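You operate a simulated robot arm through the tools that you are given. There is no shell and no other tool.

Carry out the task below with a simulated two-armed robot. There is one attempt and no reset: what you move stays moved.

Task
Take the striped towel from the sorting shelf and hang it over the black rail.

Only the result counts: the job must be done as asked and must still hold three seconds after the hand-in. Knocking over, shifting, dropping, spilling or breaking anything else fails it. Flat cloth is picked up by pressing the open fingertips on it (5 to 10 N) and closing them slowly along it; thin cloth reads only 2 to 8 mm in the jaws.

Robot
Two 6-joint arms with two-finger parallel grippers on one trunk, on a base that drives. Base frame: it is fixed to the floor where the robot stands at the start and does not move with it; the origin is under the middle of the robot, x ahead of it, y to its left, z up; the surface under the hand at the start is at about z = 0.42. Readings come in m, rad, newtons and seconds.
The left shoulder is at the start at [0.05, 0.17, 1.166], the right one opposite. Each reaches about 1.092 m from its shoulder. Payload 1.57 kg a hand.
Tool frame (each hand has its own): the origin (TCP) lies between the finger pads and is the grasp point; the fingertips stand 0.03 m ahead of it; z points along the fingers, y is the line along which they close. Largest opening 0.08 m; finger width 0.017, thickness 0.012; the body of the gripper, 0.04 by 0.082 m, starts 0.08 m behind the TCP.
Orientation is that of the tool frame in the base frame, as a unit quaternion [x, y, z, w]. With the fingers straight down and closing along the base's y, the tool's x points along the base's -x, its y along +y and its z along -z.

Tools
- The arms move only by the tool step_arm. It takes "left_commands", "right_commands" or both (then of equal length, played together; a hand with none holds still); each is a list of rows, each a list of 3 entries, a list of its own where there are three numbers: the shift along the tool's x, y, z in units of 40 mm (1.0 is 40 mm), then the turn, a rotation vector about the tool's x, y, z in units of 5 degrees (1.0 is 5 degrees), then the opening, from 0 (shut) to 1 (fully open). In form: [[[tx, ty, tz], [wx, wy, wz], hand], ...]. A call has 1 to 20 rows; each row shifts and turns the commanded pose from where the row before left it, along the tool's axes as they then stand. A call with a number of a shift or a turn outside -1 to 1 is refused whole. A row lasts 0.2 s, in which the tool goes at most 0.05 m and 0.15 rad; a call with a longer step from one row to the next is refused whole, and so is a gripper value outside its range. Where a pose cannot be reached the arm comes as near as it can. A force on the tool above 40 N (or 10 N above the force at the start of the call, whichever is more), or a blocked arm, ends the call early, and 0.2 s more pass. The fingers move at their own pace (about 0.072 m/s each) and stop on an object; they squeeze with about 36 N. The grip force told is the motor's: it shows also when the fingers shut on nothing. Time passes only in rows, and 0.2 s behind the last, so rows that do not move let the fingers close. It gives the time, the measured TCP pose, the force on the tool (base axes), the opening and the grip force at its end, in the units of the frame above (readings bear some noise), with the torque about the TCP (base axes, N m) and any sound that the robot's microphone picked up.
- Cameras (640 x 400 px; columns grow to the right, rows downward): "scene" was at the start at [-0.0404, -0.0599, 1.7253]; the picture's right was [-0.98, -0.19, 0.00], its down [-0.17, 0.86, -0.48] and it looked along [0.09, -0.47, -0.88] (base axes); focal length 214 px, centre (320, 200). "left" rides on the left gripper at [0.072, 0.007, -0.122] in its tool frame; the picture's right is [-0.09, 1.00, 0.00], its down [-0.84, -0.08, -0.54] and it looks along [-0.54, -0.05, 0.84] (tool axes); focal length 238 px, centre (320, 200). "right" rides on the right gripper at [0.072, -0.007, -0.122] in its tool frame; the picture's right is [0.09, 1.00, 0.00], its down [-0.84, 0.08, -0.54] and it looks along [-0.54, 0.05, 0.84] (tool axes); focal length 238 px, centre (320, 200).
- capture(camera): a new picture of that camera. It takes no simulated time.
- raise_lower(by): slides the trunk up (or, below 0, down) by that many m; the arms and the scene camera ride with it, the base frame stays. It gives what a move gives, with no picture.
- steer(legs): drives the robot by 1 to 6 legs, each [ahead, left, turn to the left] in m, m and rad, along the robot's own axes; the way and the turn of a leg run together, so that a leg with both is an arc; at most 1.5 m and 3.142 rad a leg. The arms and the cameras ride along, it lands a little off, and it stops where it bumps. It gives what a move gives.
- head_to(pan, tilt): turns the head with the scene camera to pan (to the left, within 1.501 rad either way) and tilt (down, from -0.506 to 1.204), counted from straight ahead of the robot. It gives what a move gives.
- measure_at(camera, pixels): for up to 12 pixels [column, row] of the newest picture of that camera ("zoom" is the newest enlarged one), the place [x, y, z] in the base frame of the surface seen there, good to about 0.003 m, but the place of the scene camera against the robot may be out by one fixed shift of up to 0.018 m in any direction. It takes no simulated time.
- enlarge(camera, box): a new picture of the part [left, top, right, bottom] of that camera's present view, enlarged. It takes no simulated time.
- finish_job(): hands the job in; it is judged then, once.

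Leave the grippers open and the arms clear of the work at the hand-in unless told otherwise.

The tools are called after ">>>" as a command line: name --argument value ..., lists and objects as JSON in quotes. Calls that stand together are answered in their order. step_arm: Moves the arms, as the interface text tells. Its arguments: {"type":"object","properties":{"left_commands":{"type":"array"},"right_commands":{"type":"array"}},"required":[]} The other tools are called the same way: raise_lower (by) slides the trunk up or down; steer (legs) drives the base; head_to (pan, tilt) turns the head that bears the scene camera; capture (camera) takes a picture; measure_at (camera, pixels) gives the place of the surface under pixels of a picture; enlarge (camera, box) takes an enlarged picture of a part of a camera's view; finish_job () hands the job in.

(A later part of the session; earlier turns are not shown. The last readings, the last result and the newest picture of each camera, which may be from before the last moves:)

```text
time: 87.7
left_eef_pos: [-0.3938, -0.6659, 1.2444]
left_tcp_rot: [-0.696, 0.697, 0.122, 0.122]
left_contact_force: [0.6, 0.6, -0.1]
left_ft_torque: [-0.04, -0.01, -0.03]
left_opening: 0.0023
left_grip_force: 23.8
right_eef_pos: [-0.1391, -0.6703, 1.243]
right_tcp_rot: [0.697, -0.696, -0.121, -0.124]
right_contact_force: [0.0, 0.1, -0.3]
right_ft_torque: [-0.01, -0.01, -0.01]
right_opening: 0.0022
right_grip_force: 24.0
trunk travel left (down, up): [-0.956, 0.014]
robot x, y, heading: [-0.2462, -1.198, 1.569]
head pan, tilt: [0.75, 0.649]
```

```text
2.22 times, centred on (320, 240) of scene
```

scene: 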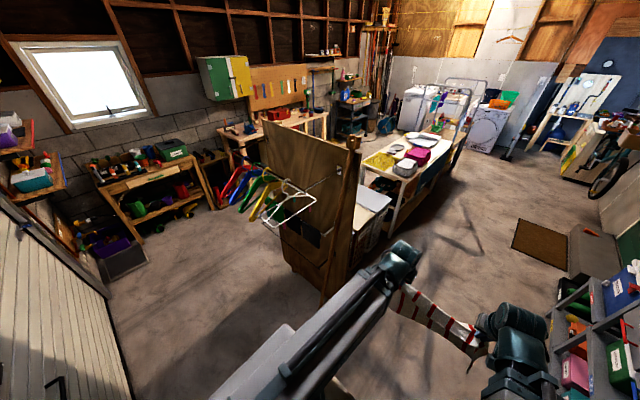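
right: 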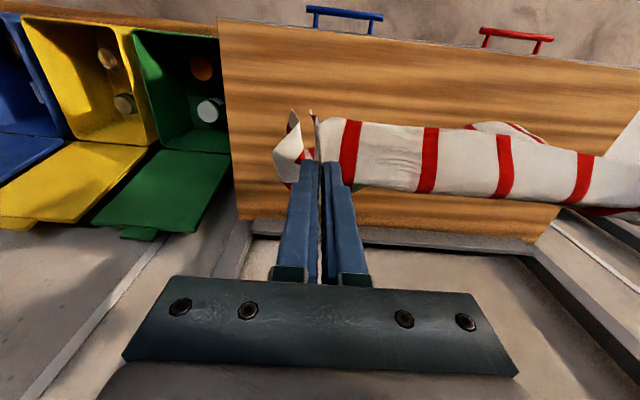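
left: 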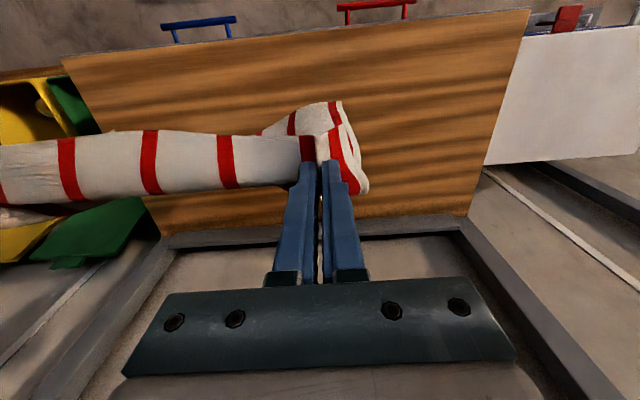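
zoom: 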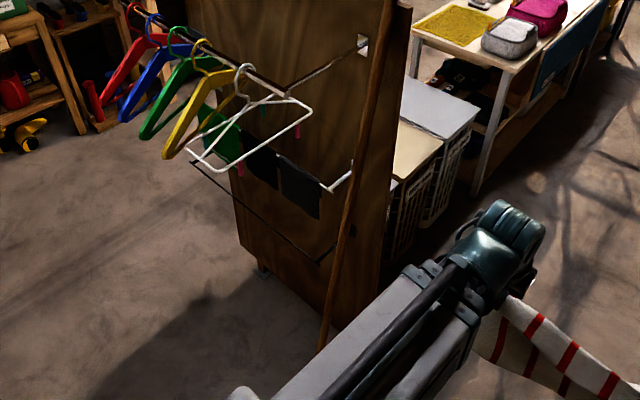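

Good view. I'll measure hanger tips, cloth edges, black rail points and the pole in this zoom.

>>> measure_at --camera "zoom" --pixels '[[167, 155], [146, 134], [126, 118], [106, 103], [190, 150], [213, 171], [288, 93], [238, 155], [318, 214], [285, 196], [275, 185], [248, 170]]'

>>> measure_at --camera "zoom" --pixels '[[316, 263], [290, 246], [260, 223], [230, 197], [205, 174], [330, 188], [352, 173], [395, 40], [320, 350], [345, 200], [240, 170], [300, 165]]'

```text
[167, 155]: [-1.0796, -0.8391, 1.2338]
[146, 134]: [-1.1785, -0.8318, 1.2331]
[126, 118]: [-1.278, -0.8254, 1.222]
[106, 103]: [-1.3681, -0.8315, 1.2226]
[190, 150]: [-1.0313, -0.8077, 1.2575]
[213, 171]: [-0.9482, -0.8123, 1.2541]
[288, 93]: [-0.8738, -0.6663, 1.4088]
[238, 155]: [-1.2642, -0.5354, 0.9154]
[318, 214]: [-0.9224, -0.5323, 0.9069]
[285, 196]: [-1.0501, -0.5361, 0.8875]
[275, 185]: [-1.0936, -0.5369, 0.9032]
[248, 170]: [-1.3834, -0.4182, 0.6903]
```

```text
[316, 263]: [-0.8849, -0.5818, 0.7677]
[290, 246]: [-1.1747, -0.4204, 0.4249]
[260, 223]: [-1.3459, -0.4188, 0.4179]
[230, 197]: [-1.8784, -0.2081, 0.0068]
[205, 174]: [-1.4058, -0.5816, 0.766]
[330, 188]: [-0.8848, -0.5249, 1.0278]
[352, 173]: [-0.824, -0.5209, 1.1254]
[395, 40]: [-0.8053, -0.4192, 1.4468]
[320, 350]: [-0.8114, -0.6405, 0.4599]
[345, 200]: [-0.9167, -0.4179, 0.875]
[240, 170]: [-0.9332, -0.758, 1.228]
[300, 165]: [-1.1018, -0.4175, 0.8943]
```

Hanger tips at y≈-0.84 with bottoms z≈1.22; black rail at y≈-0.58, z≈0.767; cloths gray x -0.92…-1.05, black -1.09…-1.22, green about -1.24…-1.30. I'll lower the trunk 0.455 m (wrists at z≈1.0, below the hangers), then back to y≈-1.36.

>>> raise_lower --by -0.455

>>> steer --legs '[[-0.16, 0, 0]]'

>>> capture --camera "scene"

```text
refused: -0.455 is not a number from -0.4 to 0.4
```

```text
time: 89.1
left_eef_pos: [-0.3933, -0.8253, 1.2448]
left_tcp_rot: [-0.696, 0.697, 0.123, 0.123]
left_contact_force: [0.5, -0.6, -0.1]
left_ft_torque: [0.01, -0.05, 0.0]
left_opening: 0.0024
left_grip_force: 24.0
right_eef_pos: [-0.1389, -0.8286, 1.2439]
right_tcp_rot: [-0.696, 0.697, 0.121, 0.125]
right_contact_force: [0.4, 0.0, -0.1]
right_ft_torque: [0.03, -0.03, -0.03]
right_opening: 0.0021
right_grip_force: 23.4
trunk travel left (down, up): [-0.956, 0.014]
robot x, y, heading: [-0.2477, -1.3519, 1.57]
head pan, tilt: [0.75, 0.649]
```

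```text
taken
```

scene: 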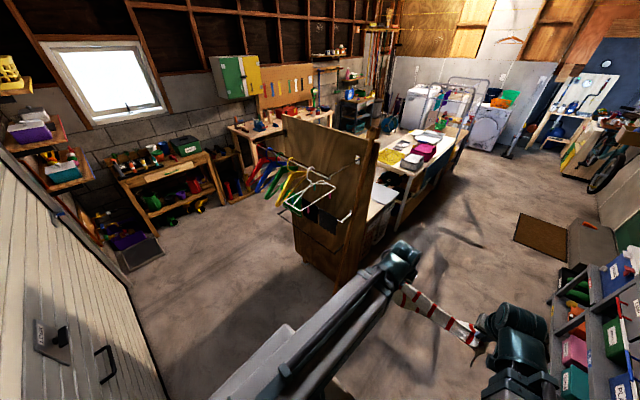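

The trunk move was refused as too long (max 0.4), the base moved to y≈-1.352. I'll lower the trunk in two parts: -0.4 and -0.055.

>>> raise_lower --by -0.4

>>> raise_lower --by -0.055

>>> capture --camera "scene"

```text
time: 92.9
left_eef_pos: [-0.3942, -0.8236, 0.8431]
left_tcp_rot: [0.697, -0.696, -0.122, -0.122]
left_contact_force: [0.8, -0.2, -0.7]
left_ft_torque: [0.01, -0.01, -0.03]
left_opening: 0.0027
left_grip_force: 23.4
right_eef_pos: [-0.1388, -0.827, 0.8441]
right_tcp_rot: [-0.696, 0.697, 0.12, 0.124]
right_contact_force: [0.2, 0.7, -0.2]
right_ft_torque: [-0.03, 0.0, -0.03]
right_opening: 0.0023
right_grip_force: 24.1
trunk travel left (down, up): [-0.556, 0.414]
robot x, y, heading: [-0.2506, -1.3536, 1.573]
head pan, tilt: [0.75, 0.649]
```

```text
time: 93.9
left_eef_pos: [-0.3933, -0.8232, 0.7893]
left_tcp_rot: [-0.696, 0.697, 0.121, 0.122]
left_contact_force: [0.2, -0.3, -0.3]
left_ft_torque: [0.01, 0.0, -0.01]
left_opening: 0.0027
left_grip_force: 23.5
right_eef_pos: [-0.1393, -0.827, 0.789]
right_tcp_rot: [-0.696, 0.697, 0.121, 0.125]
right_contact_force: [0.3, 0.3, -0.6]
right_ft_torque: [0.01, -0.01, -0.01]
right_opening: 0.002
right_grip_force: 23.7
trunk travel left (down, up): [-0.501, 0.469]
robot x, y, heading: [-0.2473, -1.3582, 1.567]
head pan, tilt: [0.75, 0.649]
```

```text
taken
```

scene: 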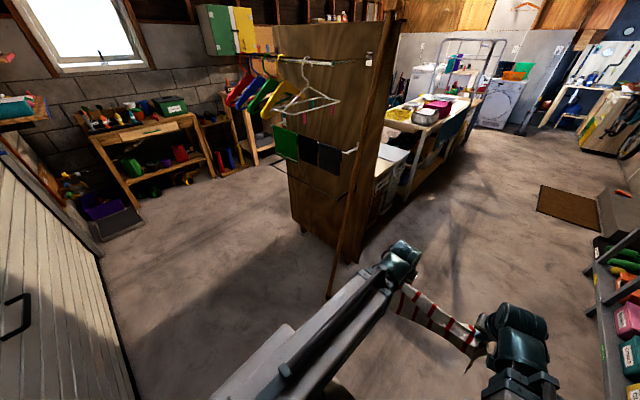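

Clear view of the rails now. Enlarge (255–370, 110–230).

>>> enlarge --camera "scene" --box '[250, 40, 400, 240]'

>>> enlarge --camera "scene" --box '[265, 115, 365, 215]'

```text
2.00 times, centred on (325, 140) of scene
```

zoom: 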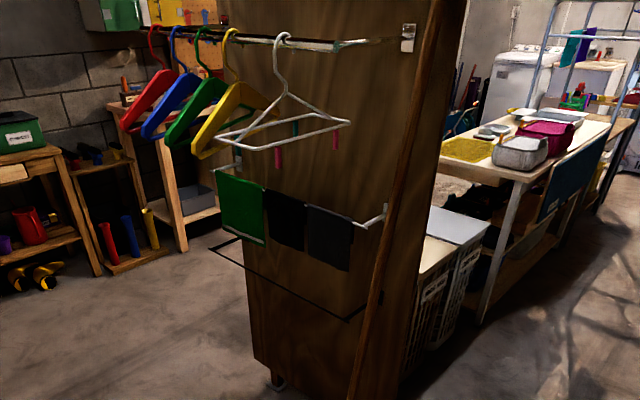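

```text
4.00 times, centred on (315, 165) of scene
```

zoom: 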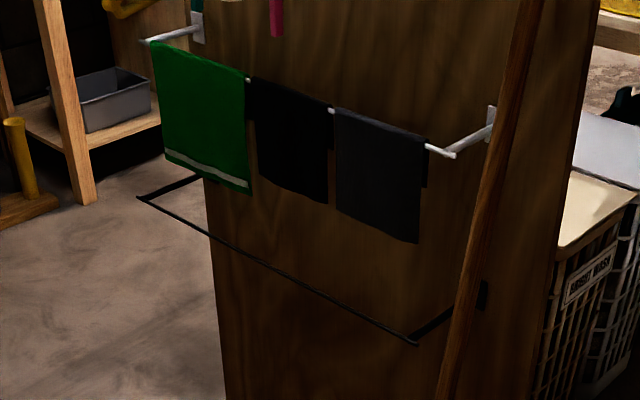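

Measuring cloth corners and black rail points in this zoom.

>>> measure_at --camera "zoom" --pixels '[[167, 155], [247, 190], [264, 172], [323, 198], [338, 208], [414, 240], [140, 198], [200, 230], [260, 263], [330, 302], [414, 341], [180, 182]]'

>>> measure_at --camera "zoom" --pixels '[[155, 45], [240, 75], [150, 40], [452, 154], [330, 110], [200, 100], [290, 140], [380, 180], [520, 50], [470, 280], [440, 395], [300, 250]]'

```text
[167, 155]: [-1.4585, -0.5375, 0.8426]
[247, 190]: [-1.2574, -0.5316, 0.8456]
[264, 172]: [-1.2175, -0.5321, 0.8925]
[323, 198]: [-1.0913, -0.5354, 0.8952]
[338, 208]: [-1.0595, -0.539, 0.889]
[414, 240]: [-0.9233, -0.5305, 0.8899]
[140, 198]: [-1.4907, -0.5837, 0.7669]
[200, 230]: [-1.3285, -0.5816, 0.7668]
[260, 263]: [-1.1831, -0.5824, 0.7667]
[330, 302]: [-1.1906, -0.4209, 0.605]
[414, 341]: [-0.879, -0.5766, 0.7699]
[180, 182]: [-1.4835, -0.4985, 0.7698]
```

```text
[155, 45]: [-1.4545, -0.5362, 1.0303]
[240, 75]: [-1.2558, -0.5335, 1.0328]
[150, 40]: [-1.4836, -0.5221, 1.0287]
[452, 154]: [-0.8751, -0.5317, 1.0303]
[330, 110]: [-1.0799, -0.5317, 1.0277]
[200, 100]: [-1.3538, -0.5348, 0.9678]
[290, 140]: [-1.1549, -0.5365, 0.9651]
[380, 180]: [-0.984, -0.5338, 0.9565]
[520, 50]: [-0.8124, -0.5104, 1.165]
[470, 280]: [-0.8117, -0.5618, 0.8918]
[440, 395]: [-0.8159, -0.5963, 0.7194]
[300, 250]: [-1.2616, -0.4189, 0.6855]
```

Green cloth spans x -1.26…-1.455 (bottom z≈0.843), black -1.09…-1.22 and gray -0.92…-1.06 (bottoms ≈0.89). I'll centre the towel at x≈-1.095, so both hands go under the higher cloths. Sliding left 0.83 m (and 0.03 m forward).

>>> steer --legs '[[0.03, 0.829, 0]]'

>>> head_to --pan 0.0 --tilt 0.6

>>> capture --camera "scene"

>>> capture --camera "left"

>>> capture --camera "right"

```text
time: 98.3
left_eef_pos: [-1.2193, -0.7883, 0.7879]
left_tcp_rot: [-0.693, 0.7, 0.122, 0.124]
left_contact_force: [0.0, 0.6, 0.2]
left_ft_torque: [0.02, 0.01, -0.05]
left_opening: 0.0024
left_grip_force: 24.0
right_eef_pos: [-0.9641, -0.7936, 0.7891]
right_tcp_rot: [-0.694, 0.699, 0.119, 0.125]
right_contact_force: [0.3, 0.4, 0.1]
right_ft_torque: [0.0, 0.01, -0.03]
right_opening: 0.0025
right_grip_force: 23.5
trunk travel left (down, up): [-0.501, 0.469]
robot x, y, heading: [-1.078, -1.3209, 1.563]
head pan, tilt: [0.75, 0.649]
```

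```text
time: 99.4
left_eef_pos: [-1.2187, -0.7893, 0.7893]
left_tcp_rot: [-0.695, 0.698, 0.122, 0.122]
left_contact_force: [0.7, -0.3, 0.7]
left_ft_torque: [0.0, -0.02, -0.02]
left_opening: 0.0024
left_grip_force: 24.0
right_eef_pos: [-0.9641, -0.7943, 0.7887]
right_tcp_rot: [-0.694, 0.699, 0.119, 0.124]
right_contact_force: [-1.2, 0.1, -0.8]
right_ft_torque: [0.0, 0.0, -0.05]
right_opening: 0.0021
right_grip_force: 23.5
trunk travel left (down, up): [-0.501, 0.469]
robot x, y, heading: [-1.0792, -1.3214, 1.565]
head pan, tilt: [0.0, 0.6]
```

```text
taken
```

scene: 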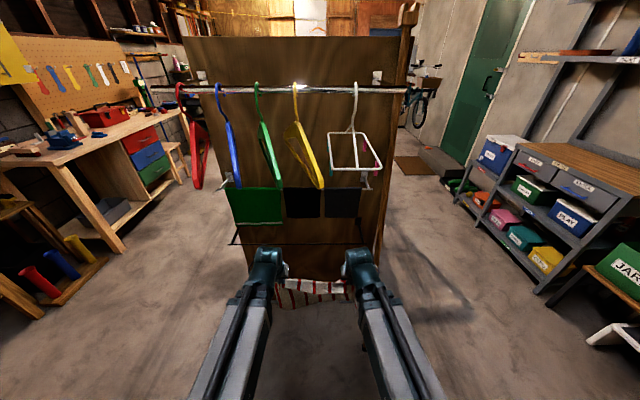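

```text
taken
```

left: 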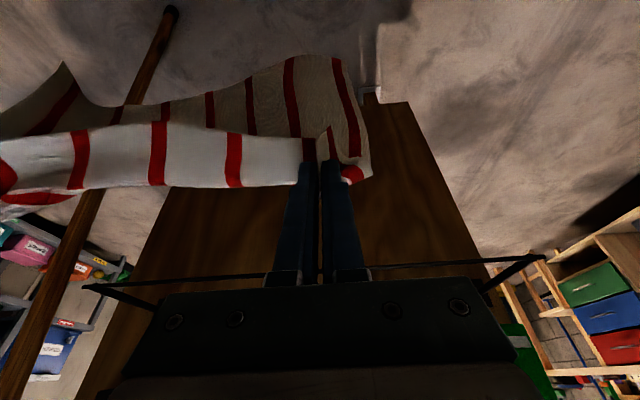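

```text
taken
```

right: 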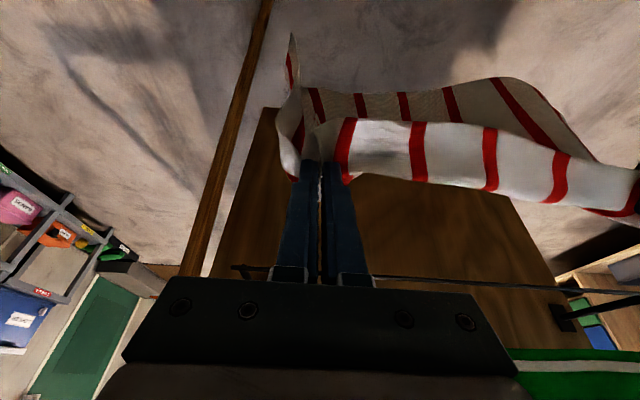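

Excellent view: both wrist cameras see the black rail (left picture line from (90,287) to (540,257); right picture from (235,267) to (600,291)). Measuring it there.

>>> measure_at --camera "left" --pixels '[[400, 266], [450, 263], [490, 261], [540, 257], [220, 276], [180, 279], [130, 283], [430, 265], [420, 200], [512, 345], [365, 95], [525, 365]]'

>>> measure_at --camera "right" --pixels '[[255, 268], [400, 277], [450, 280], [500, 284], [550, 288], [600, 291], [560, 365], [240, 267], [450, 230], [200, 240], [215, 190], [570, 350]]'

```text
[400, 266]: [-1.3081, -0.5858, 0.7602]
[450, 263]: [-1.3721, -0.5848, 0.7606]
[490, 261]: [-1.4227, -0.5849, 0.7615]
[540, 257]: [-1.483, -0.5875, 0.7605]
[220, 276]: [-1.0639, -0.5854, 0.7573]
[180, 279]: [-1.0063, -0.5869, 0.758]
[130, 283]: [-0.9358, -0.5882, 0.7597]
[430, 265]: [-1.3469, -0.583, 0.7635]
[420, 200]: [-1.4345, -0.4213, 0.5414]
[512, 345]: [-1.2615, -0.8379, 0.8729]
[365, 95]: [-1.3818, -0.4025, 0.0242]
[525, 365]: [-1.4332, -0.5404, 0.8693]
```

```text
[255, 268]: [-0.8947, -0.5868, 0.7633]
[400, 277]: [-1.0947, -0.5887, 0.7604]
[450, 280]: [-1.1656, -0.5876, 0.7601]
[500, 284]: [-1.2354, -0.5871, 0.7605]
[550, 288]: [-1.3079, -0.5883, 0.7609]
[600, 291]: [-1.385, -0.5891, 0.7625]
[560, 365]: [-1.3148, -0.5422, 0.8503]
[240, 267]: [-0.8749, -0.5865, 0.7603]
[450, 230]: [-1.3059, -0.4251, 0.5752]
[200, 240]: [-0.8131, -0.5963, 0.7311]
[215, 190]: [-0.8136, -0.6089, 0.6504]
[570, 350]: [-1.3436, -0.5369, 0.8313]
```

Wrist measures: black rail at y≈-0.587, z≈0.760, x -0.872…-1.485; panel y≈-0.425; pole x≈-0.813. Hands at x=-1.219 and -0.964 are well placed. Now I pitch both hands forward by 55° about the wrist pivot (fingers to 15° below horizontal).

>>> step_arm --left_commands '[[[-0.489, 0, -0.021], [0, -1, 0], 0.0], [[-0.489, 0, -0.021], [0, -1, 0], 0.0], [[-0.489, 0, -0.021], [0, -1, 0], 0.0], [[-0.489, 0, -0.021], [0, -1, 0], 0.0], [[-0.489, 0, -0.021], [0, -1, 0], 0.0], [[-0.489, 0, -0.021], [0, -1, 0], 0.0], [[-0.489, 0, -0.021], [0, -1, 0], 0.0], [[-0.489, 0, -0.021], [0, -1, 0], 0.0], [[-0.489, 0, -0.021], [0, -1, 0], 0.0], [[-0.489, 0, -0.021], [0, -1, 0], 0.0], [[-0.489, 0, -0.021], [0, -1, 0], 0.0]]' --right_commands '[[[-0.489, 0, -0.021], [0, -1, 0], 0.0], [[-0.489, 0, -0.021], [0, -1, 0], 0.0], [[-0.489, 0, -0.021], [0, -1, 0], 0.0], [[-0.489, 0, -0.021], [0, -1, 0], 0.0], [[-0.489, 0, -0.021], [0, -1, 0], 0.0], [[-0.489, 0, -0.021], [0, -1, 0], 0.0], [[-0.489, 0, -0.021], [0, -1, 0], 0.0], [[-0.489, 0, -0.021], [0, -1, 0], 0.0], [[-0.489, 0, -0.021], [0, -1, 0], 0.0], [[-0.489, 0, -0.021], [0, -1, 0], 0.0], [[-0.489, 0, -0.021], [0, -1, 0], 0.0]]'

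>>> capture --camera "scene"

>>> capture --camera "left"

>>> capture --camera "right"

```text
time: 101.8
left_eef_pos: [-1.2201, -0.6478, 0.9396]
left_tcp_rot: [-0.559, 0.562, 0.43, 0.432]
left_contact_force: [-0.7, -0.5, -0.5]
left_ft_torque: [0.01, 0.0, -0.06]
left_opening: 0.0025
left_grip_force: 23.7
right_eef_pos: [-0.9646, -0.654, 0.939]
right_tcp_rot: [-0.56, 0.562, 0.428, 0.434]
right_contact_force: [-0.5, -0.2, -0.6]
right_ft_torque: [-0.02, -0.02, -0.02]
right_opening: 0.0022
right_grip_force: 24.1
trunk travel left (down, up): [-0.501, 0.469]
robot x, y, heading: [-1.0749, -1.3223, 1.563]
head pan, tilt: [0.0, 0.6]
```

```text
taken
```

scene: 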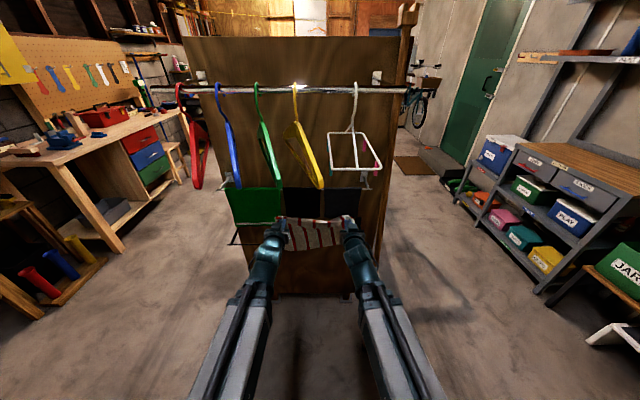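

```text
taken
```

left: 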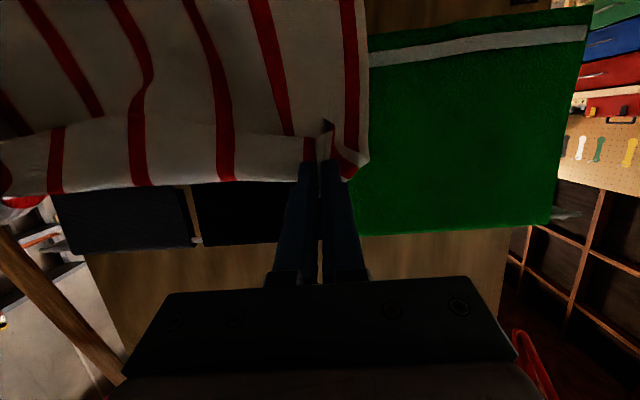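

```text
taken
```

right: 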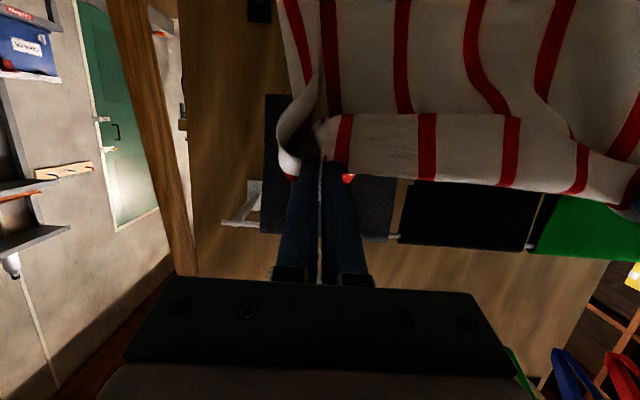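

Pitching went well; the towel hangs in front of the fingertips, above the rail. I'll measure the cloth bottoms from the wrist cameras: right (275,98), (390,185); left green edge (380,50), (480,40), (585,28).

>>> measure_at --camera "left" --pixels '[[380, 52], [480, 42], [580, 32], [370, 100], [375, 200], [250, 215], [100, 215], [195, 238]]'

>>> measure_at --camera "right" --pixels '[[275, 98], [270, 150], [390, 200], [260, 200], [248, 210], [450, 210], [185, 200], [250, 15]]'

```text
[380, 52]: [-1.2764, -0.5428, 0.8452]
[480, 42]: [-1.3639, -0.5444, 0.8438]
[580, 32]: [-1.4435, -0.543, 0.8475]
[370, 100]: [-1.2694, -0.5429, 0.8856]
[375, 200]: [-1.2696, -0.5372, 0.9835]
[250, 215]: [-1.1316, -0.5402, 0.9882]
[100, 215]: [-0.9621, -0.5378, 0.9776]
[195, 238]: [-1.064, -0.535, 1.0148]
```

```text
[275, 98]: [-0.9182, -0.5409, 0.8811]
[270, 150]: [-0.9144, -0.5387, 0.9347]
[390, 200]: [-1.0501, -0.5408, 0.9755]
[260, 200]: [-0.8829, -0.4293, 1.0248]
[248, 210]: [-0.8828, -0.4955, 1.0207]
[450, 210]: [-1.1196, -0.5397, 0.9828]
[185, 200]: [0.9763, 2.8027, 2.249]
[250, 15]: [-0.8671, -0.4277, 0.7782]
```

Clearances confirmed (gray/black bottoms ≈0.88, green ≈0.843 but left of my left hand). Lower the trunk 0.135 m so TCP is at z≈0.804, just above the rail level.

>>> raise_lower --by -0.135

>>> capture --camera "scene"

>>> enlarge --camera "scene" --box '[220, 60, 420, 220]'

>>> capture --camera "left"

>>> capture --camera "right"

```text
time: 103.4
left_eef_pos: [-1.2186, -0.647, 0.8032]
left_tcp_rot: [-0.559, 0.563, 0.429, 0.432]
left_contact_force: [-0.3, -0.6, -0.3]
left_ft_torque: [0.0, -0.01, -0.02]
left_opening: 0.0029
left_grip_force: 24.2
right_eef_pos: [-0.9651, -0.6537, 0.8027]
right_tcp_rot: [-0.561, 0.562, 0.427, 0.433]
right_contact_force: [0.2, -0.2, -0.2]
right_ft_torque: [-0.01, -0.03, 0.0]
right_opening: 0.0022
right_grip_force: 24.6
trunk travel left (down, up): [-0.366, 0.604]
robot x, y, heading: [-1.0769, -1.3234, 1.561]
head pan, tilt: [0.0, 0.6]
```

```text
taken
```

scene: 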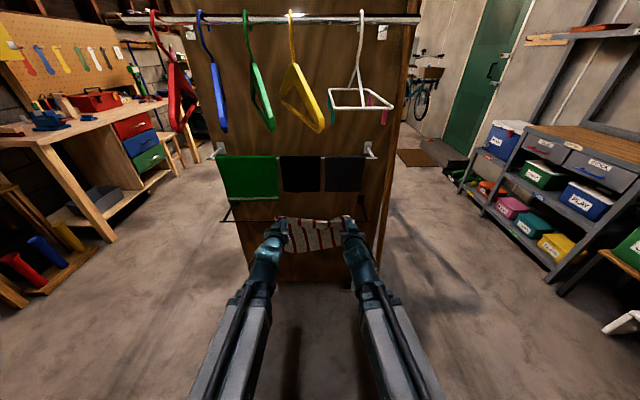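

```text
2.50 times, centred on (320, 140) of scene
```

zoom: 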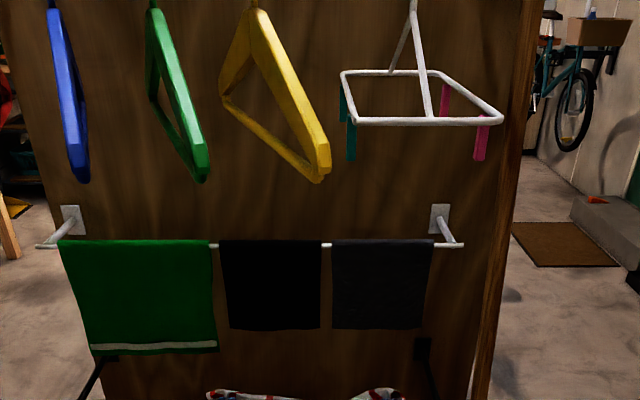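

```text
taken
```

left: 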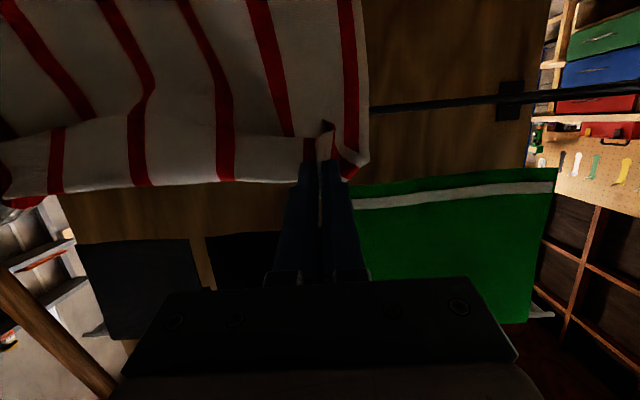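

```text
taken
```

right: 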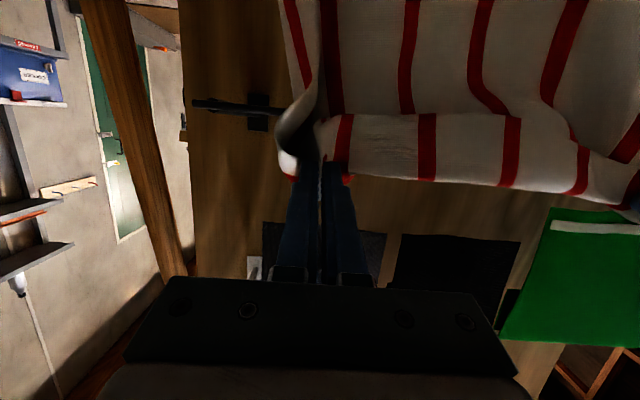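

Everything lines up; the rail sits just below and beyond the fingertips. I'll check the green cloth's nearest edge relative to my left hand: left pixels (360,215), (365,240), (355,195).

>>> measure_at --camera "left" --pixels '[[360, 215], [366, 245], [362, 195], [440, 104], [390, 108], [500, 99], [275, 245], [320, 165], [345, 175]]'

>>> measure_at --camera "right" --pixels '[[240, 106], [205, 103], [300, 165], [335, 165], [290, 100], [425, 240], [505, 300], [270, 225]]'

```text
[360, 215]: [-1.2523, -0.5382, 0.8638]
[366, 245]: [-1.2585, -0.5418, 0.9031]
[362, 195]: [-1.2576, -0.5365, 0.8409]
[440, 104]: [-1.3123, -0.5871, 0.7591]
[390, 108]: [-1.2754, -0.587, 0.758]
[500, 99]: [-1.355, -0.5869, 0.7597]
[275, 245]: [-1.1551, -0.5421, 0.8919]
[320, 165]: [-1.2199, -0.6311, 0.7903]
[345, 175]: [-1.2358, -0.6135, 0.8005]
```

```text
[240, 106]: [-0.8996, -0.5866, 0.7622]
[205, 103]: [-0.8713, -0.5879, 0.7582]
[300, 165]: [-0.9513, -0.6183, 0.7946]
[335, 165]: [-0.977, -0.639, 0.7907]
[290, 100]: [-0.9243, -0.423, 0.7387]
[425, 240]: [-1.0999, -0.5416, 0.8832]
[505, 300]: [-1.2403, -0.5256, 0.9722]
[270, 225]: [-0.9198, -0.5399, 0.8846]
```

Margins fine (green edge x≈-1.255 vs. finger edge ≈-1.234, and fingers pass below it). Extend both hands forward 0.06 m first, horizontally over the rail.

>>> step_arm --left_commands '[[[-0.1295, 0, 0.483], [0, 0, 0], 0.0], [[-0.1295, 0, 0.483], [0, 0, 0], 0.0], [[-0.1295, 0, 0.483], [0, 0, 0], 0.0]]' --right_commands '[[[-0.142, 0, 0.531], [0, 0, 0], 0.0], [[-0.142, 0, 0.531], [0, 0, 0], 0.0], [[-0.142, 0, 0.531], [0, 0, 0], 0.0]]'

>>> capture --camera "left"

>>> capture --camera "right"

>>> capture --camera "scene"

```text
time: 104.2
left_eef_pos: [-1.2195, -0.5875, 0.8038]
left_tcp_rot: [-0.559, 0.563, 0.429, 0.432]
left_contact_force: [0.1, 0.1, 0.3]
left_ft_torque: [0.0, -0.01, -0.01]
left_opening: 0.0024
left_grip_force: 23.9
right_eef_pos: [-0.9635, -0.5862, 0.8026]
right_tcp_rot: [-0.56, 0.563, 0.426, 0.434]
right_contact_force: [-1.1, 0.0, -0.1]
right_ft_torque: [0.01, -0.01, -0.03]
right_opening: 0.0024
right_grip_force: 23.6
trunk travel left (down, up): [-0.366, 0.604]
robot x, y, heading: [-1.0791, -1.3239, 1.559]
head pan, tilt: [0.0, 0.6]
```

```text
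taken
```

left: 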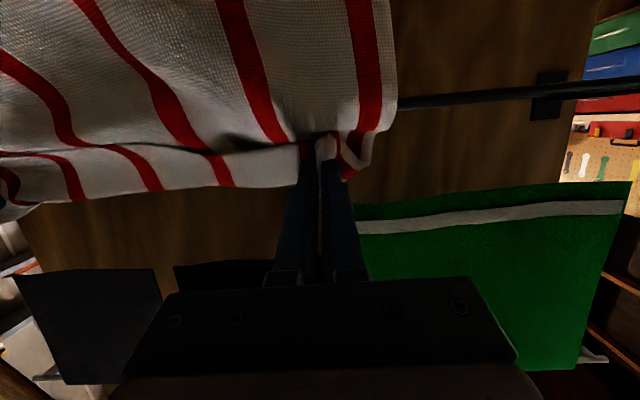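

```text
taken
```

right: 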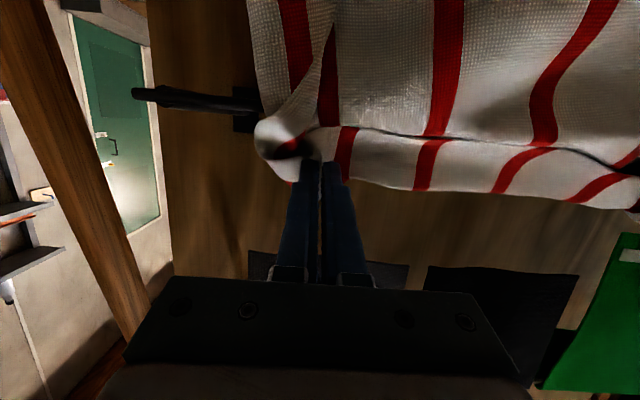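

```text
taken
```

scene: 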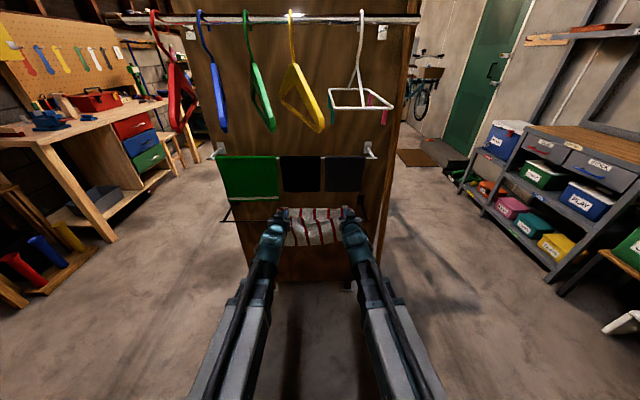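

The towel is bending over the rail. Extend both hands a further 0.095 m (TCP to y≈-0.492, tips ≈-0.463, panel at -0.425).

>>> step_arm --left_commands '[[[-0.123, 0, 0.459], [0, 0, 0], 0.0], [[-0.123, 0, 0.459], [0, 0, 0], 0.0], [[-0.123, 0, 0.459], [0, 0, 0], 0.0]]' --right_commands '[[[-0.123, 0, 0.459], [0, 0, 0], 0.0], [[-0.123, 0, 0.459], [0, 0, 0], 0.0], [[-0.123, 0, 0.459], [0, 0, 0], 0.0]]'

>>> capture --camera "left"

>>> capture --camera "right"

```text
time: 105.0
left_eef_pos: [-1.2171, -0.5302, 0.8036]
left_tcp_rot: [-0.559, 0.563, 0.429, 0.432]
left_contact_force: [-0.1, 0.2, -0.3]
left_ft_torque: [0.01, -0.03, -0.03]
left_opening: 0.0027
left_grip_force: 23.7
right_eef_pos: [-0.9643, -0.5309, 0.8037]
right_tcp_rot: [-0.56, 0.562, 0.427, 0.434]
right_contact_force: [0.1, -0.7, 0.2]
right_ft_torque: [0.01, 0.02, -0.01]
right_opening: 0.0021
right_grip_force: 23.5
trunk travel left (down, up): [-0.366, 0.604]
robot x, y, heading: [-1.0787, -1.3209, 1.563]
head pan, tilt: [0.0, 0.6]
```

```text
taken
```

left: 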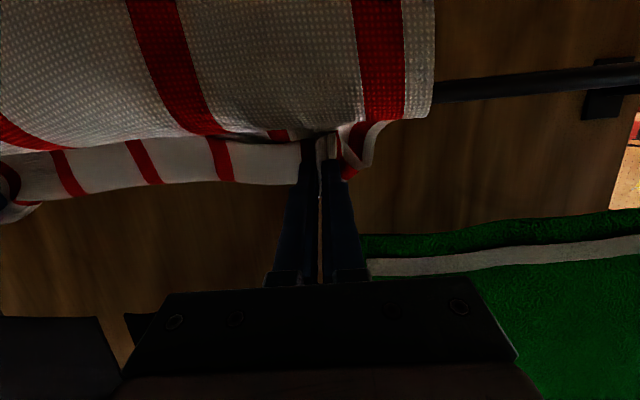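

```text
taken
```

right: 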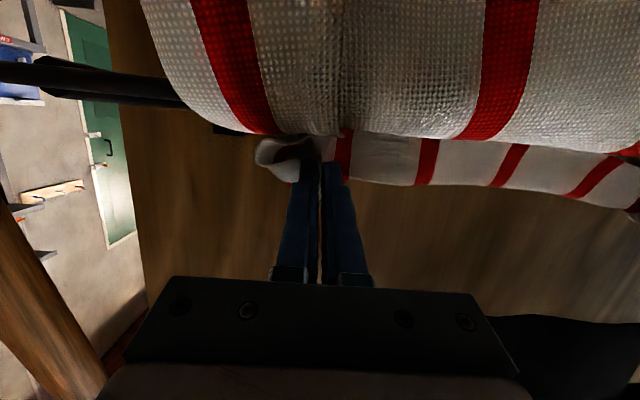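

Smooth so far. Another 0.038 m forward in two rows, then I'll look.

>>> step_arm --left_commands '[[[-0.123, 0, 0.459], [0, 0, 0], 0.0], [[-0.123, 0, 0.459], [0, 0, 0], 0.0]]' --right_commands '[[[-0.123, 0, 0.459], [0, 0, 0], 0.0], [[-0.123, 0, 0.459], [0, 0, 0], 0.0]]'

>>> capture --camera "left"

>>> capture --camera "right"

>>> capture --camera "scene"

>>> enlarge --camera "scene" --box '[210, 140, 410, 290]'

```text
time: 105.6
left_eef_pos: [-1.216, -0.4919, 0.8048]
left_tcp_rot: [-0.559, 0.563, 0.429, 0.432]
left_contact_force: [0.3, -0.4, 0.2]
left_ft_torque: [-0.04, 0.01, -0.03]
left_opening: 0.0023
left_grip_force: 24.0
right_eef_pos: [-0.9643, -0.4916, 0.8036]
right_tcp_rot: [-0.56, 0.562, 0.427, 0.434]
right_contact_force: [-0.3, 0.5, 1.1]
right_ft_torque: [-0.02, -0.05, -0.03]
right_opening: 0.002
right_grip_force: 23.6
trunk travel left (down, up): [-0.366, 0.604]
robot x, y, heading: [-1.0741, -1.3201, 1.566]
head pan, tilt: [0.0, 0.6]
```

```text
taken
```

left: 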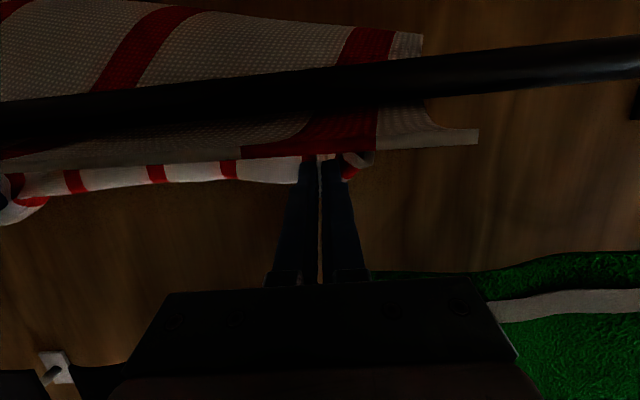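

```text
taken
```

right: 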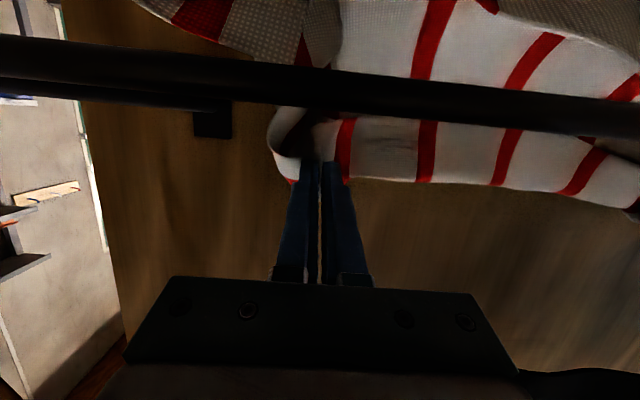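

```text
taken
```

scene: 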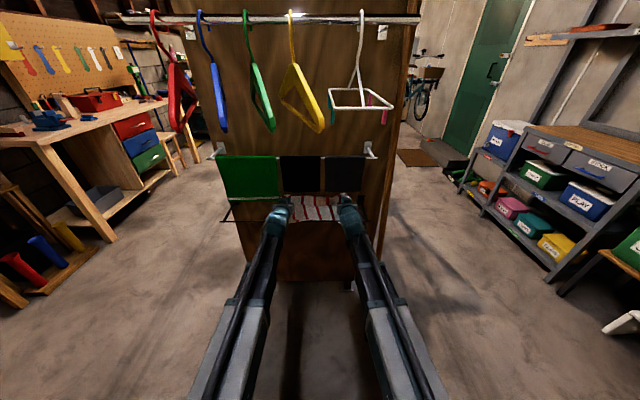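

```text
2.67 times, centred on (310, 215) of scene
```

zoom: 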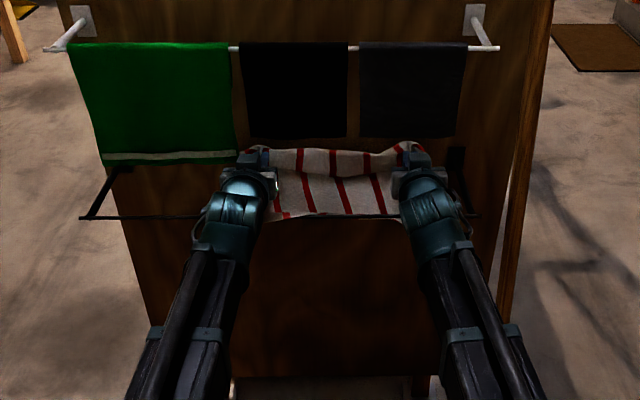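

The last move seems to have dragged more towel over than expected: the rail now appears in front of the cloth. I'll look closer before doing anything.

>>> enlarge --camera "scene" --box '[260, 175, 380, 250]'

>>> measure_at --camera "zoom" --pixels '[[320, 120], [320, 160], [320, 200], [320, 230], [250, 235], [250, 210], [400, 200], [400, 225], [320, 250], [360, 180]]'

>>> measure_at --camera "left" --pixels '[[250, 40], [100, 60], [300, 130], [200, 160], [150, 180], [460, 138], [400, 120], [300, 85], [390, 45], [60, 30]]'

>>> measure_at --camera "right" --pixels '[[200, 20], [320, 30], [400, 50], [500, 60], [600, 60], [560, 15], [400, 150], [500, 150], [300, 95], [285, 160]]'

```text
5.33 times, centred on (320, 212) of scene
```

zoom: 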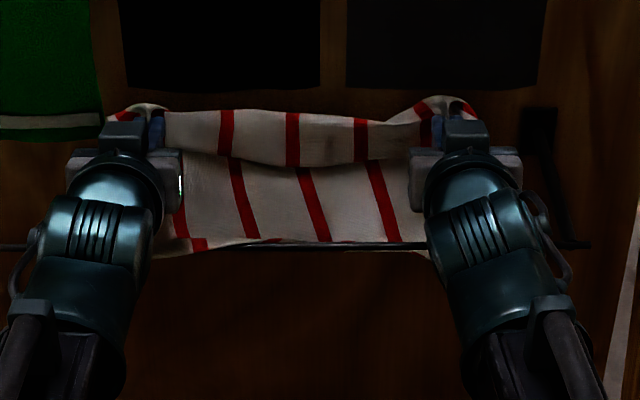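

```text
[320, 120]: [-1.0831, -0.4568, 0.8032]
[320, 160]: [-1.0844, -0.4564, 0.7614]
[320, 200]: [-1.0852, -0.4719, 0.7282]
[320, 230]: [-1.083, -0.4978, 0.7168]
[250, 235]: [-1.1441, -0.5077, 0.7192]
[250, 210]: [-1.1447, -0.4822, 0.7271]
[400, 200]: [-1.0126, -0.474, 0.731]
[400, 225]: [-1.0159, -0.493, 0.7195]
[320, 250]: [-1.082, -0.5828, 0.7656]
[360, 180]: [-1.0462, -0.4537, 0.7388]
```

```text
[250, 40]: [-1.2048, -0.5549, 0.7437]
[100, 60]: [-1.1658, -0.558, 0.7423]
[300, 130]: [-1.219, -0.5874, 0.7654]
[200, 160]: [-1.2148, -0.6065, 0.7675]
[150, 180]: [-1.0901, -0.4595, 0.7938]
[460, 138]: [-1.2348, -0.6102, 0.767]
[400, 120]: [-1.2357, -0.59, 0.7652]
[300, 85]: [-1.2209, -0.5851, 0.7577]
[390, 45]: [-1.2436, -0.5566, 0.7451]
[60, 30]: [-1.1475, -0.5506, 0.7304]
```

```text
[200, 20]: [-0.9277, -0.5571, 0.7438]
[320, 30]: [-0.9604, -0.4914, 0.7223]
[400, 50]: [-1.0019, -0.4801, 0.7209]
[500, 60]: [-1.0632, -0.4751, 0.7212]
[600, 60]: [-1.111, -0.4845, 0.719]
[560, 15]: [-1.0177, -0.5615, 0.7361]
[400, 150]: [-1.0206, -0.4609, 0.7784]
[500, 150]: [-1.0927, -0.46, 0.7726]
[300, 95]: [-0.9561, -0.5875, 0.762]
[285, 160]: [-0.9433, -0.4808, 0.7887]
```

The towel hangs like a hammock from the fingertips (z≈0.80) sagging behind the rail (z≈0.72) with its free end only ~2 cm over the rail. Rather than fight that, I'll let the free end drop behind the rail and then pull the held edge back over the rail to the near side. First a slow retraction of ~0.04 m, watching the free end.

>>> step_arm --left_commands '[[[0.123, 0, -0.459], [0, 0, 0], 0.0], [[0.123, 0, -0.459], [0, 0, 0], 0.0], [[0, 0, 0], [0, 0, 0], 0.0], [[0, 0, 0], [0, 0, 0], 0.0]]' --right_commands '[[[0.123, 0, -0.459], [0, 0, 0], 0.0], [[0.123, 0, -0.459], [0, 0, 0], 0.0], [[0, 0, 0], [0, 0, 0], 0.0], [[0, 0, 0], [0, 0, 0], 0.0]]'

>>> capture --camera "left"

>>> capture --camera "right"

>>> enlarge --camera "scene" --box '[260, 175, 380, 250]'

```text
time: 106.6
left_eef_pos: [-1.2175, -0.5322, 0.8051]
left_tcp_rot: [-0.559, 0.563, 0.43, 0.431]
left_contact_force: [-0.6, -0.1, -0.2]
left_ft_torque: [-0.01, 0.02, -0.01]
left_opening: 0.0028
left_grip_force: 24.0
right_eef_pos: [-0.9647, -0.5316, 0.804]
right_tcp_rot: [-0.56, 0.562, 0.427, 0.433]
right_contact_force: [0.1, -0.1, 0.7]
right_ft_torque: [0.02, 0.01, -0.01]
right_opening: 0.0021
right_grip_force: 23.8
trunk travel left (down, up): [-0.366, 0.604]
robot x, y, heading: [-1.0789, -1.3224, 1.563]
head pan, tilt: [0.0, 0.6]
```

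```text
taken
```

left: 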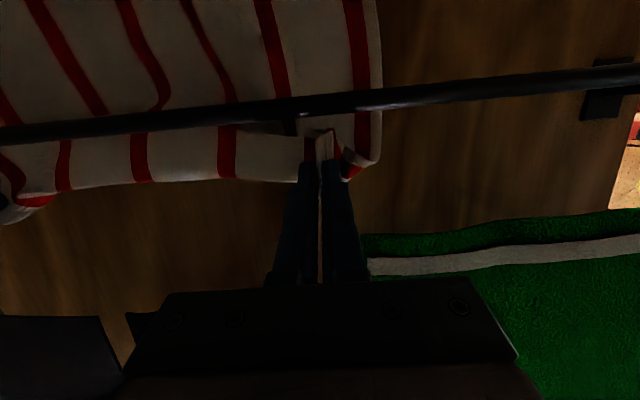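

```text
taken
```

right: 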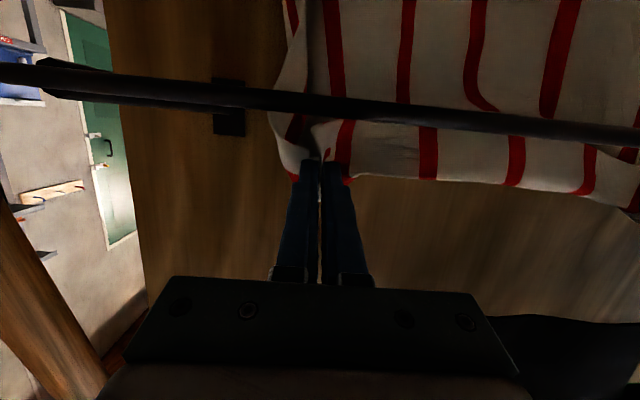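

```text
5.33 times, centred on (320, 212) of scene
```

zoom: 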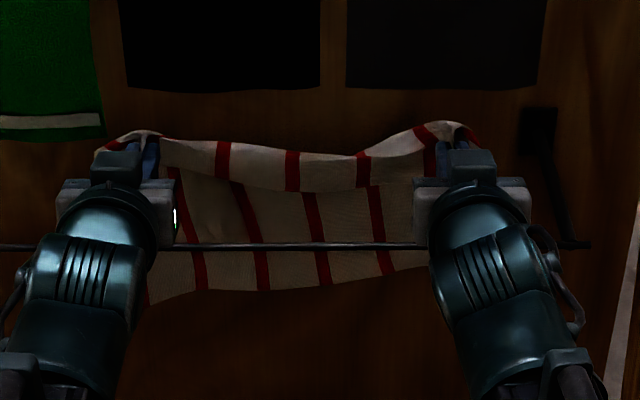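

The towel now hangs wholly behind the rail, between rail and panel. Let me measure its bottom edge: zoom (200,286), (320,278), (400,265).

>>> measure_at --camera "zoom" --pixels '[[200, 285], [265, 287], [320, 280], [400, 266], [320, 200], [250, 170], [360, 170], [160, 298]]'

>>> measure_at --camera "left" --pixels '[[340, 5], [200, 5], [60, 5], [340, 60], [375, 140], [150, 170]]'

```text
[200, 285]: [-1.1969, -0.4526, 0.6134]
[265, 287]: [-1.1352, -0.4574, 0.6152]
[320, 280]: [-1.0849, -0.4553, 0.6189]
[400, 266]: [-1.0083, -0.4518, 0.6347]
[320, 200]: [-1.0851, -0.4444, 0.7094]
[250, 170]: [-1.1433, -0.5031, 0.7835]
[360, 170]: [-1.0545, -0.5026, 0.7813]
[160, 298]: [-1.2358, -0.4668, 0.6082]
```

```text
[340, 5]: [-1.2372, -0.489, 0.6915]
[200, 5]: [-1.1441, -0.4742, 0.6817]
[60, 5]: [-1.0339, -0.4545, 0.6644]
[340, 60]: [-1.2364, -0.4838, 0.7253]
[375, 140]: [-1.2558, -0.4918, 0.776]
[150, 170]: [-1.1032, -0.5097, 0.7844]
```

Hem is at z≈0.61, held edge at z≈0.80, so ~0.2 m hangs behind the rail. Now pull the held edge back over the rail: retract both hands 0.13 m (TCP to y≈-0.66).

>>> step_arm --left_commands '[[[0.12, 0, -0.449], [0, 0, 0], 0.0], [[0.12, 0, -0.449], [0, 0, 0], 0.0], [[0.12, 0, -0.449], [0, 0, 0], 0.0], [[0.12, 0, -0.449], [0, 0, 0], 0.0], [[0.12, 0, -0.449], [0, 0, 0], 0.0], [[0.12, 0, -0.449], [0, 0, 0], 0.0], [[0.12, 0, -0.449], [0, 0, 0], 0.0]]' --right_commands '[[[0.12, 0, -0.449], [0, 0, 0], 0.0], [[0.12, 0, -0.449], [0, 0, 0], 0.0], [[0.12, 0, -0.449], [0, 0, 0], 0.0], [[0.12, 0, -0.449], [0, 0, 0], 0.0], [[0.12, 0, -0.449], [0, 0, 0], 0.0], [[0.12, 0, -0.449], [0, 0, 0], 0.0], [[0.12, 0, -0.449], [0, 0, 0], 0.0]]'

>>> capture --camera "left"

>>> capture --camera "right"

>>> enlarge --camera "scene" --box '[240, 175, 400, 275]'

```text
time: 108.2
left_eef_pos: [-1.2182, -0.6508, 0.805]
left_tcp_rot: [-0.559, 0.564, 0.428, 0.432]
left_contact_force: [0.9, 0.0, -0.4]
left_ft_torque: [0.01, 0.0, -0.02]
left_opening: 0.0024
left_grip_force: 24.4
left hand out of reach, approached as far as the arm can: row 7
right_eef_pos: [-0.9659, -0.6576, 0.8024]
right_tcp_rot: [-0.56, 0.562, 0.428, 0.433]
right_contact_force: [1.2, 1.0, 0.0]
right_ft_torque: [0.01, -0.03, -0.03]
right_opening: 0.0023
right_grip_force: 23.8
right hand out of reach, approached as far as the arm can: row 7
trunk travel left (down, up): [-0.366, 0.604]
robot x, y, heading: [-1.0788, -1.3202, 1.565]
head pan, tilt: [0.0, 0.6]
```

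```text
taken
```

left: 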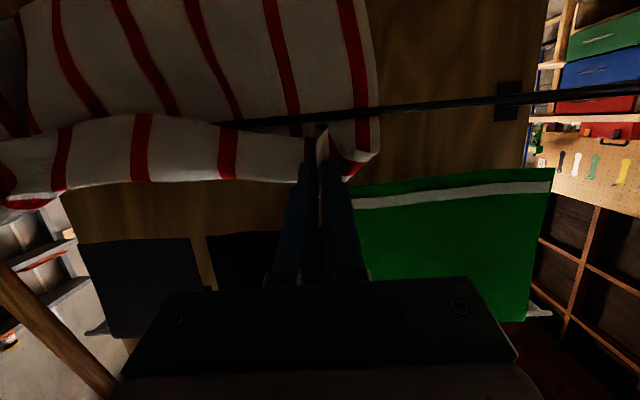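

```text
taken
```

right: 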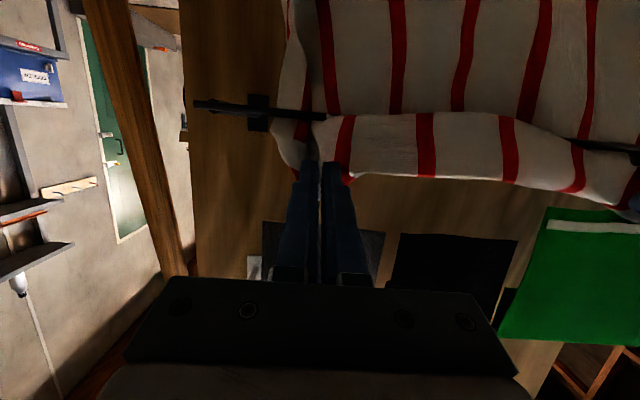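

```text
4.00 times, centred on (320, 225) of scene
```

zoom: 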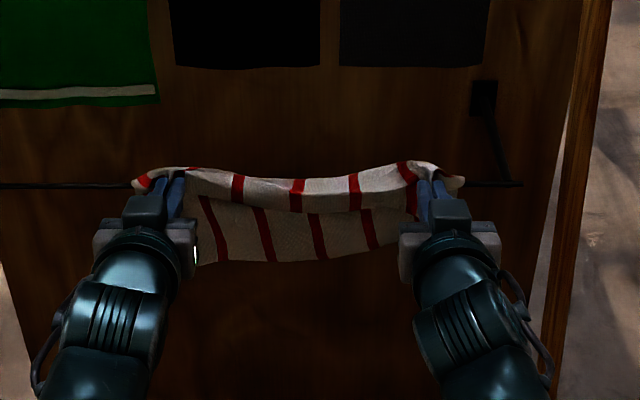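

Held edge is now in front of the rail and the rest hangs behind it. Next lower the trunk 0.10 m so the held edge comes down on the near side.

>>> raise_lower --by -0.1

>>> capture --camera "scene"

>>> enlarge --camera "scene" --box '[240, 130, 400, 230]'

>>> capture --camera "left"

>>> capture --camera "right"

```text
time: 109.5
left_eef_pos: [-1.2185, -0.6508, 0.7033]
left_tcp_rot: [-0.559, 0.563, 0.429, 0.431]
left_contact_force: [-0.5, -0.9, 0.4]
left_ft_torque: [0.01, -0.04, -0.01]
left_opening: 0.0027
left_grip_force: 23.5
right_eef_pos: [-0.9659, -0.6576, 0.704]
right_tcp_rot: [-0.561, 0.562, 0.427, 0.433]
right_contact_force: [-0.1, 0.0, 0.0]
right_ft_torque: [0.02, 0.01, -0.02]
right_opening: 0.0024
right_grip_force: 24.0
trunk travel left (down, up): [-0.266, 0.704]
robot x, y, heading: [-1.0779, -1.3246, 1.567]
head pan, tilt: [0.0, 0.6]
```

```text
taken
```

scene: 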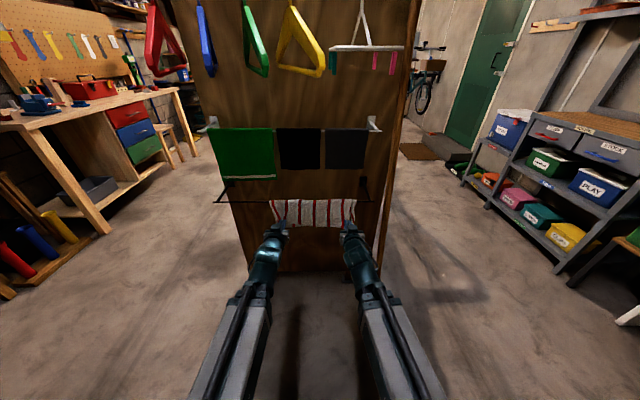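

```text
4.00 times, centred on (320, 180) of scene
```

zoom: 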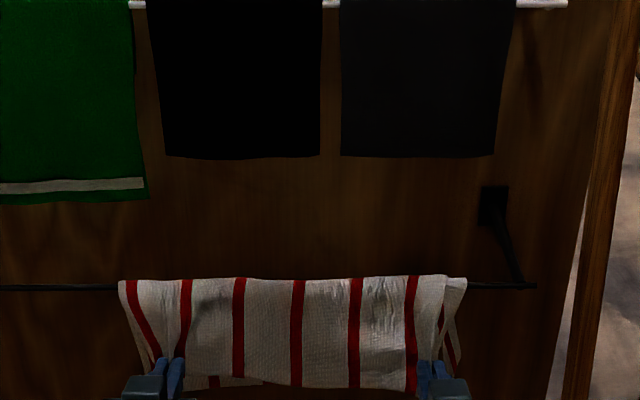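

```text
taken
```

left: 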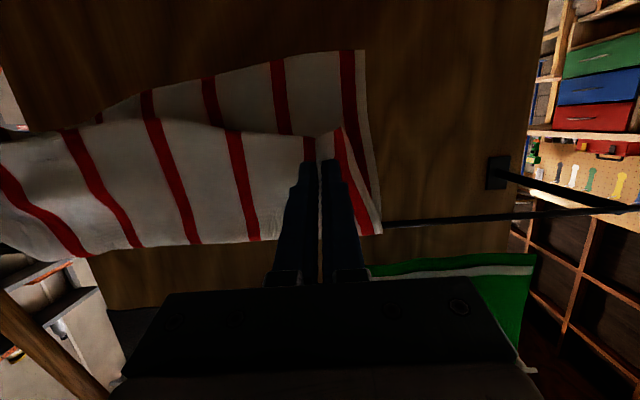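

```text
taken
```

right: 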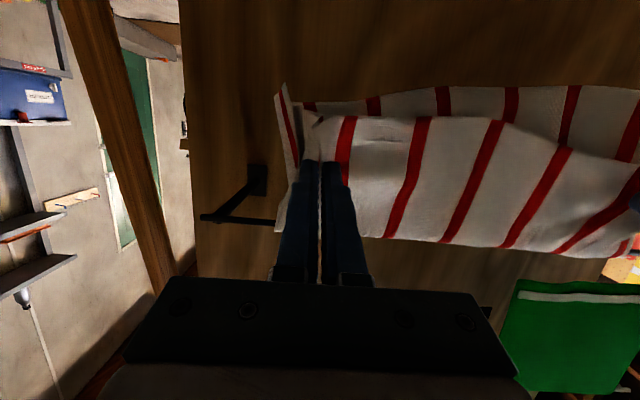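

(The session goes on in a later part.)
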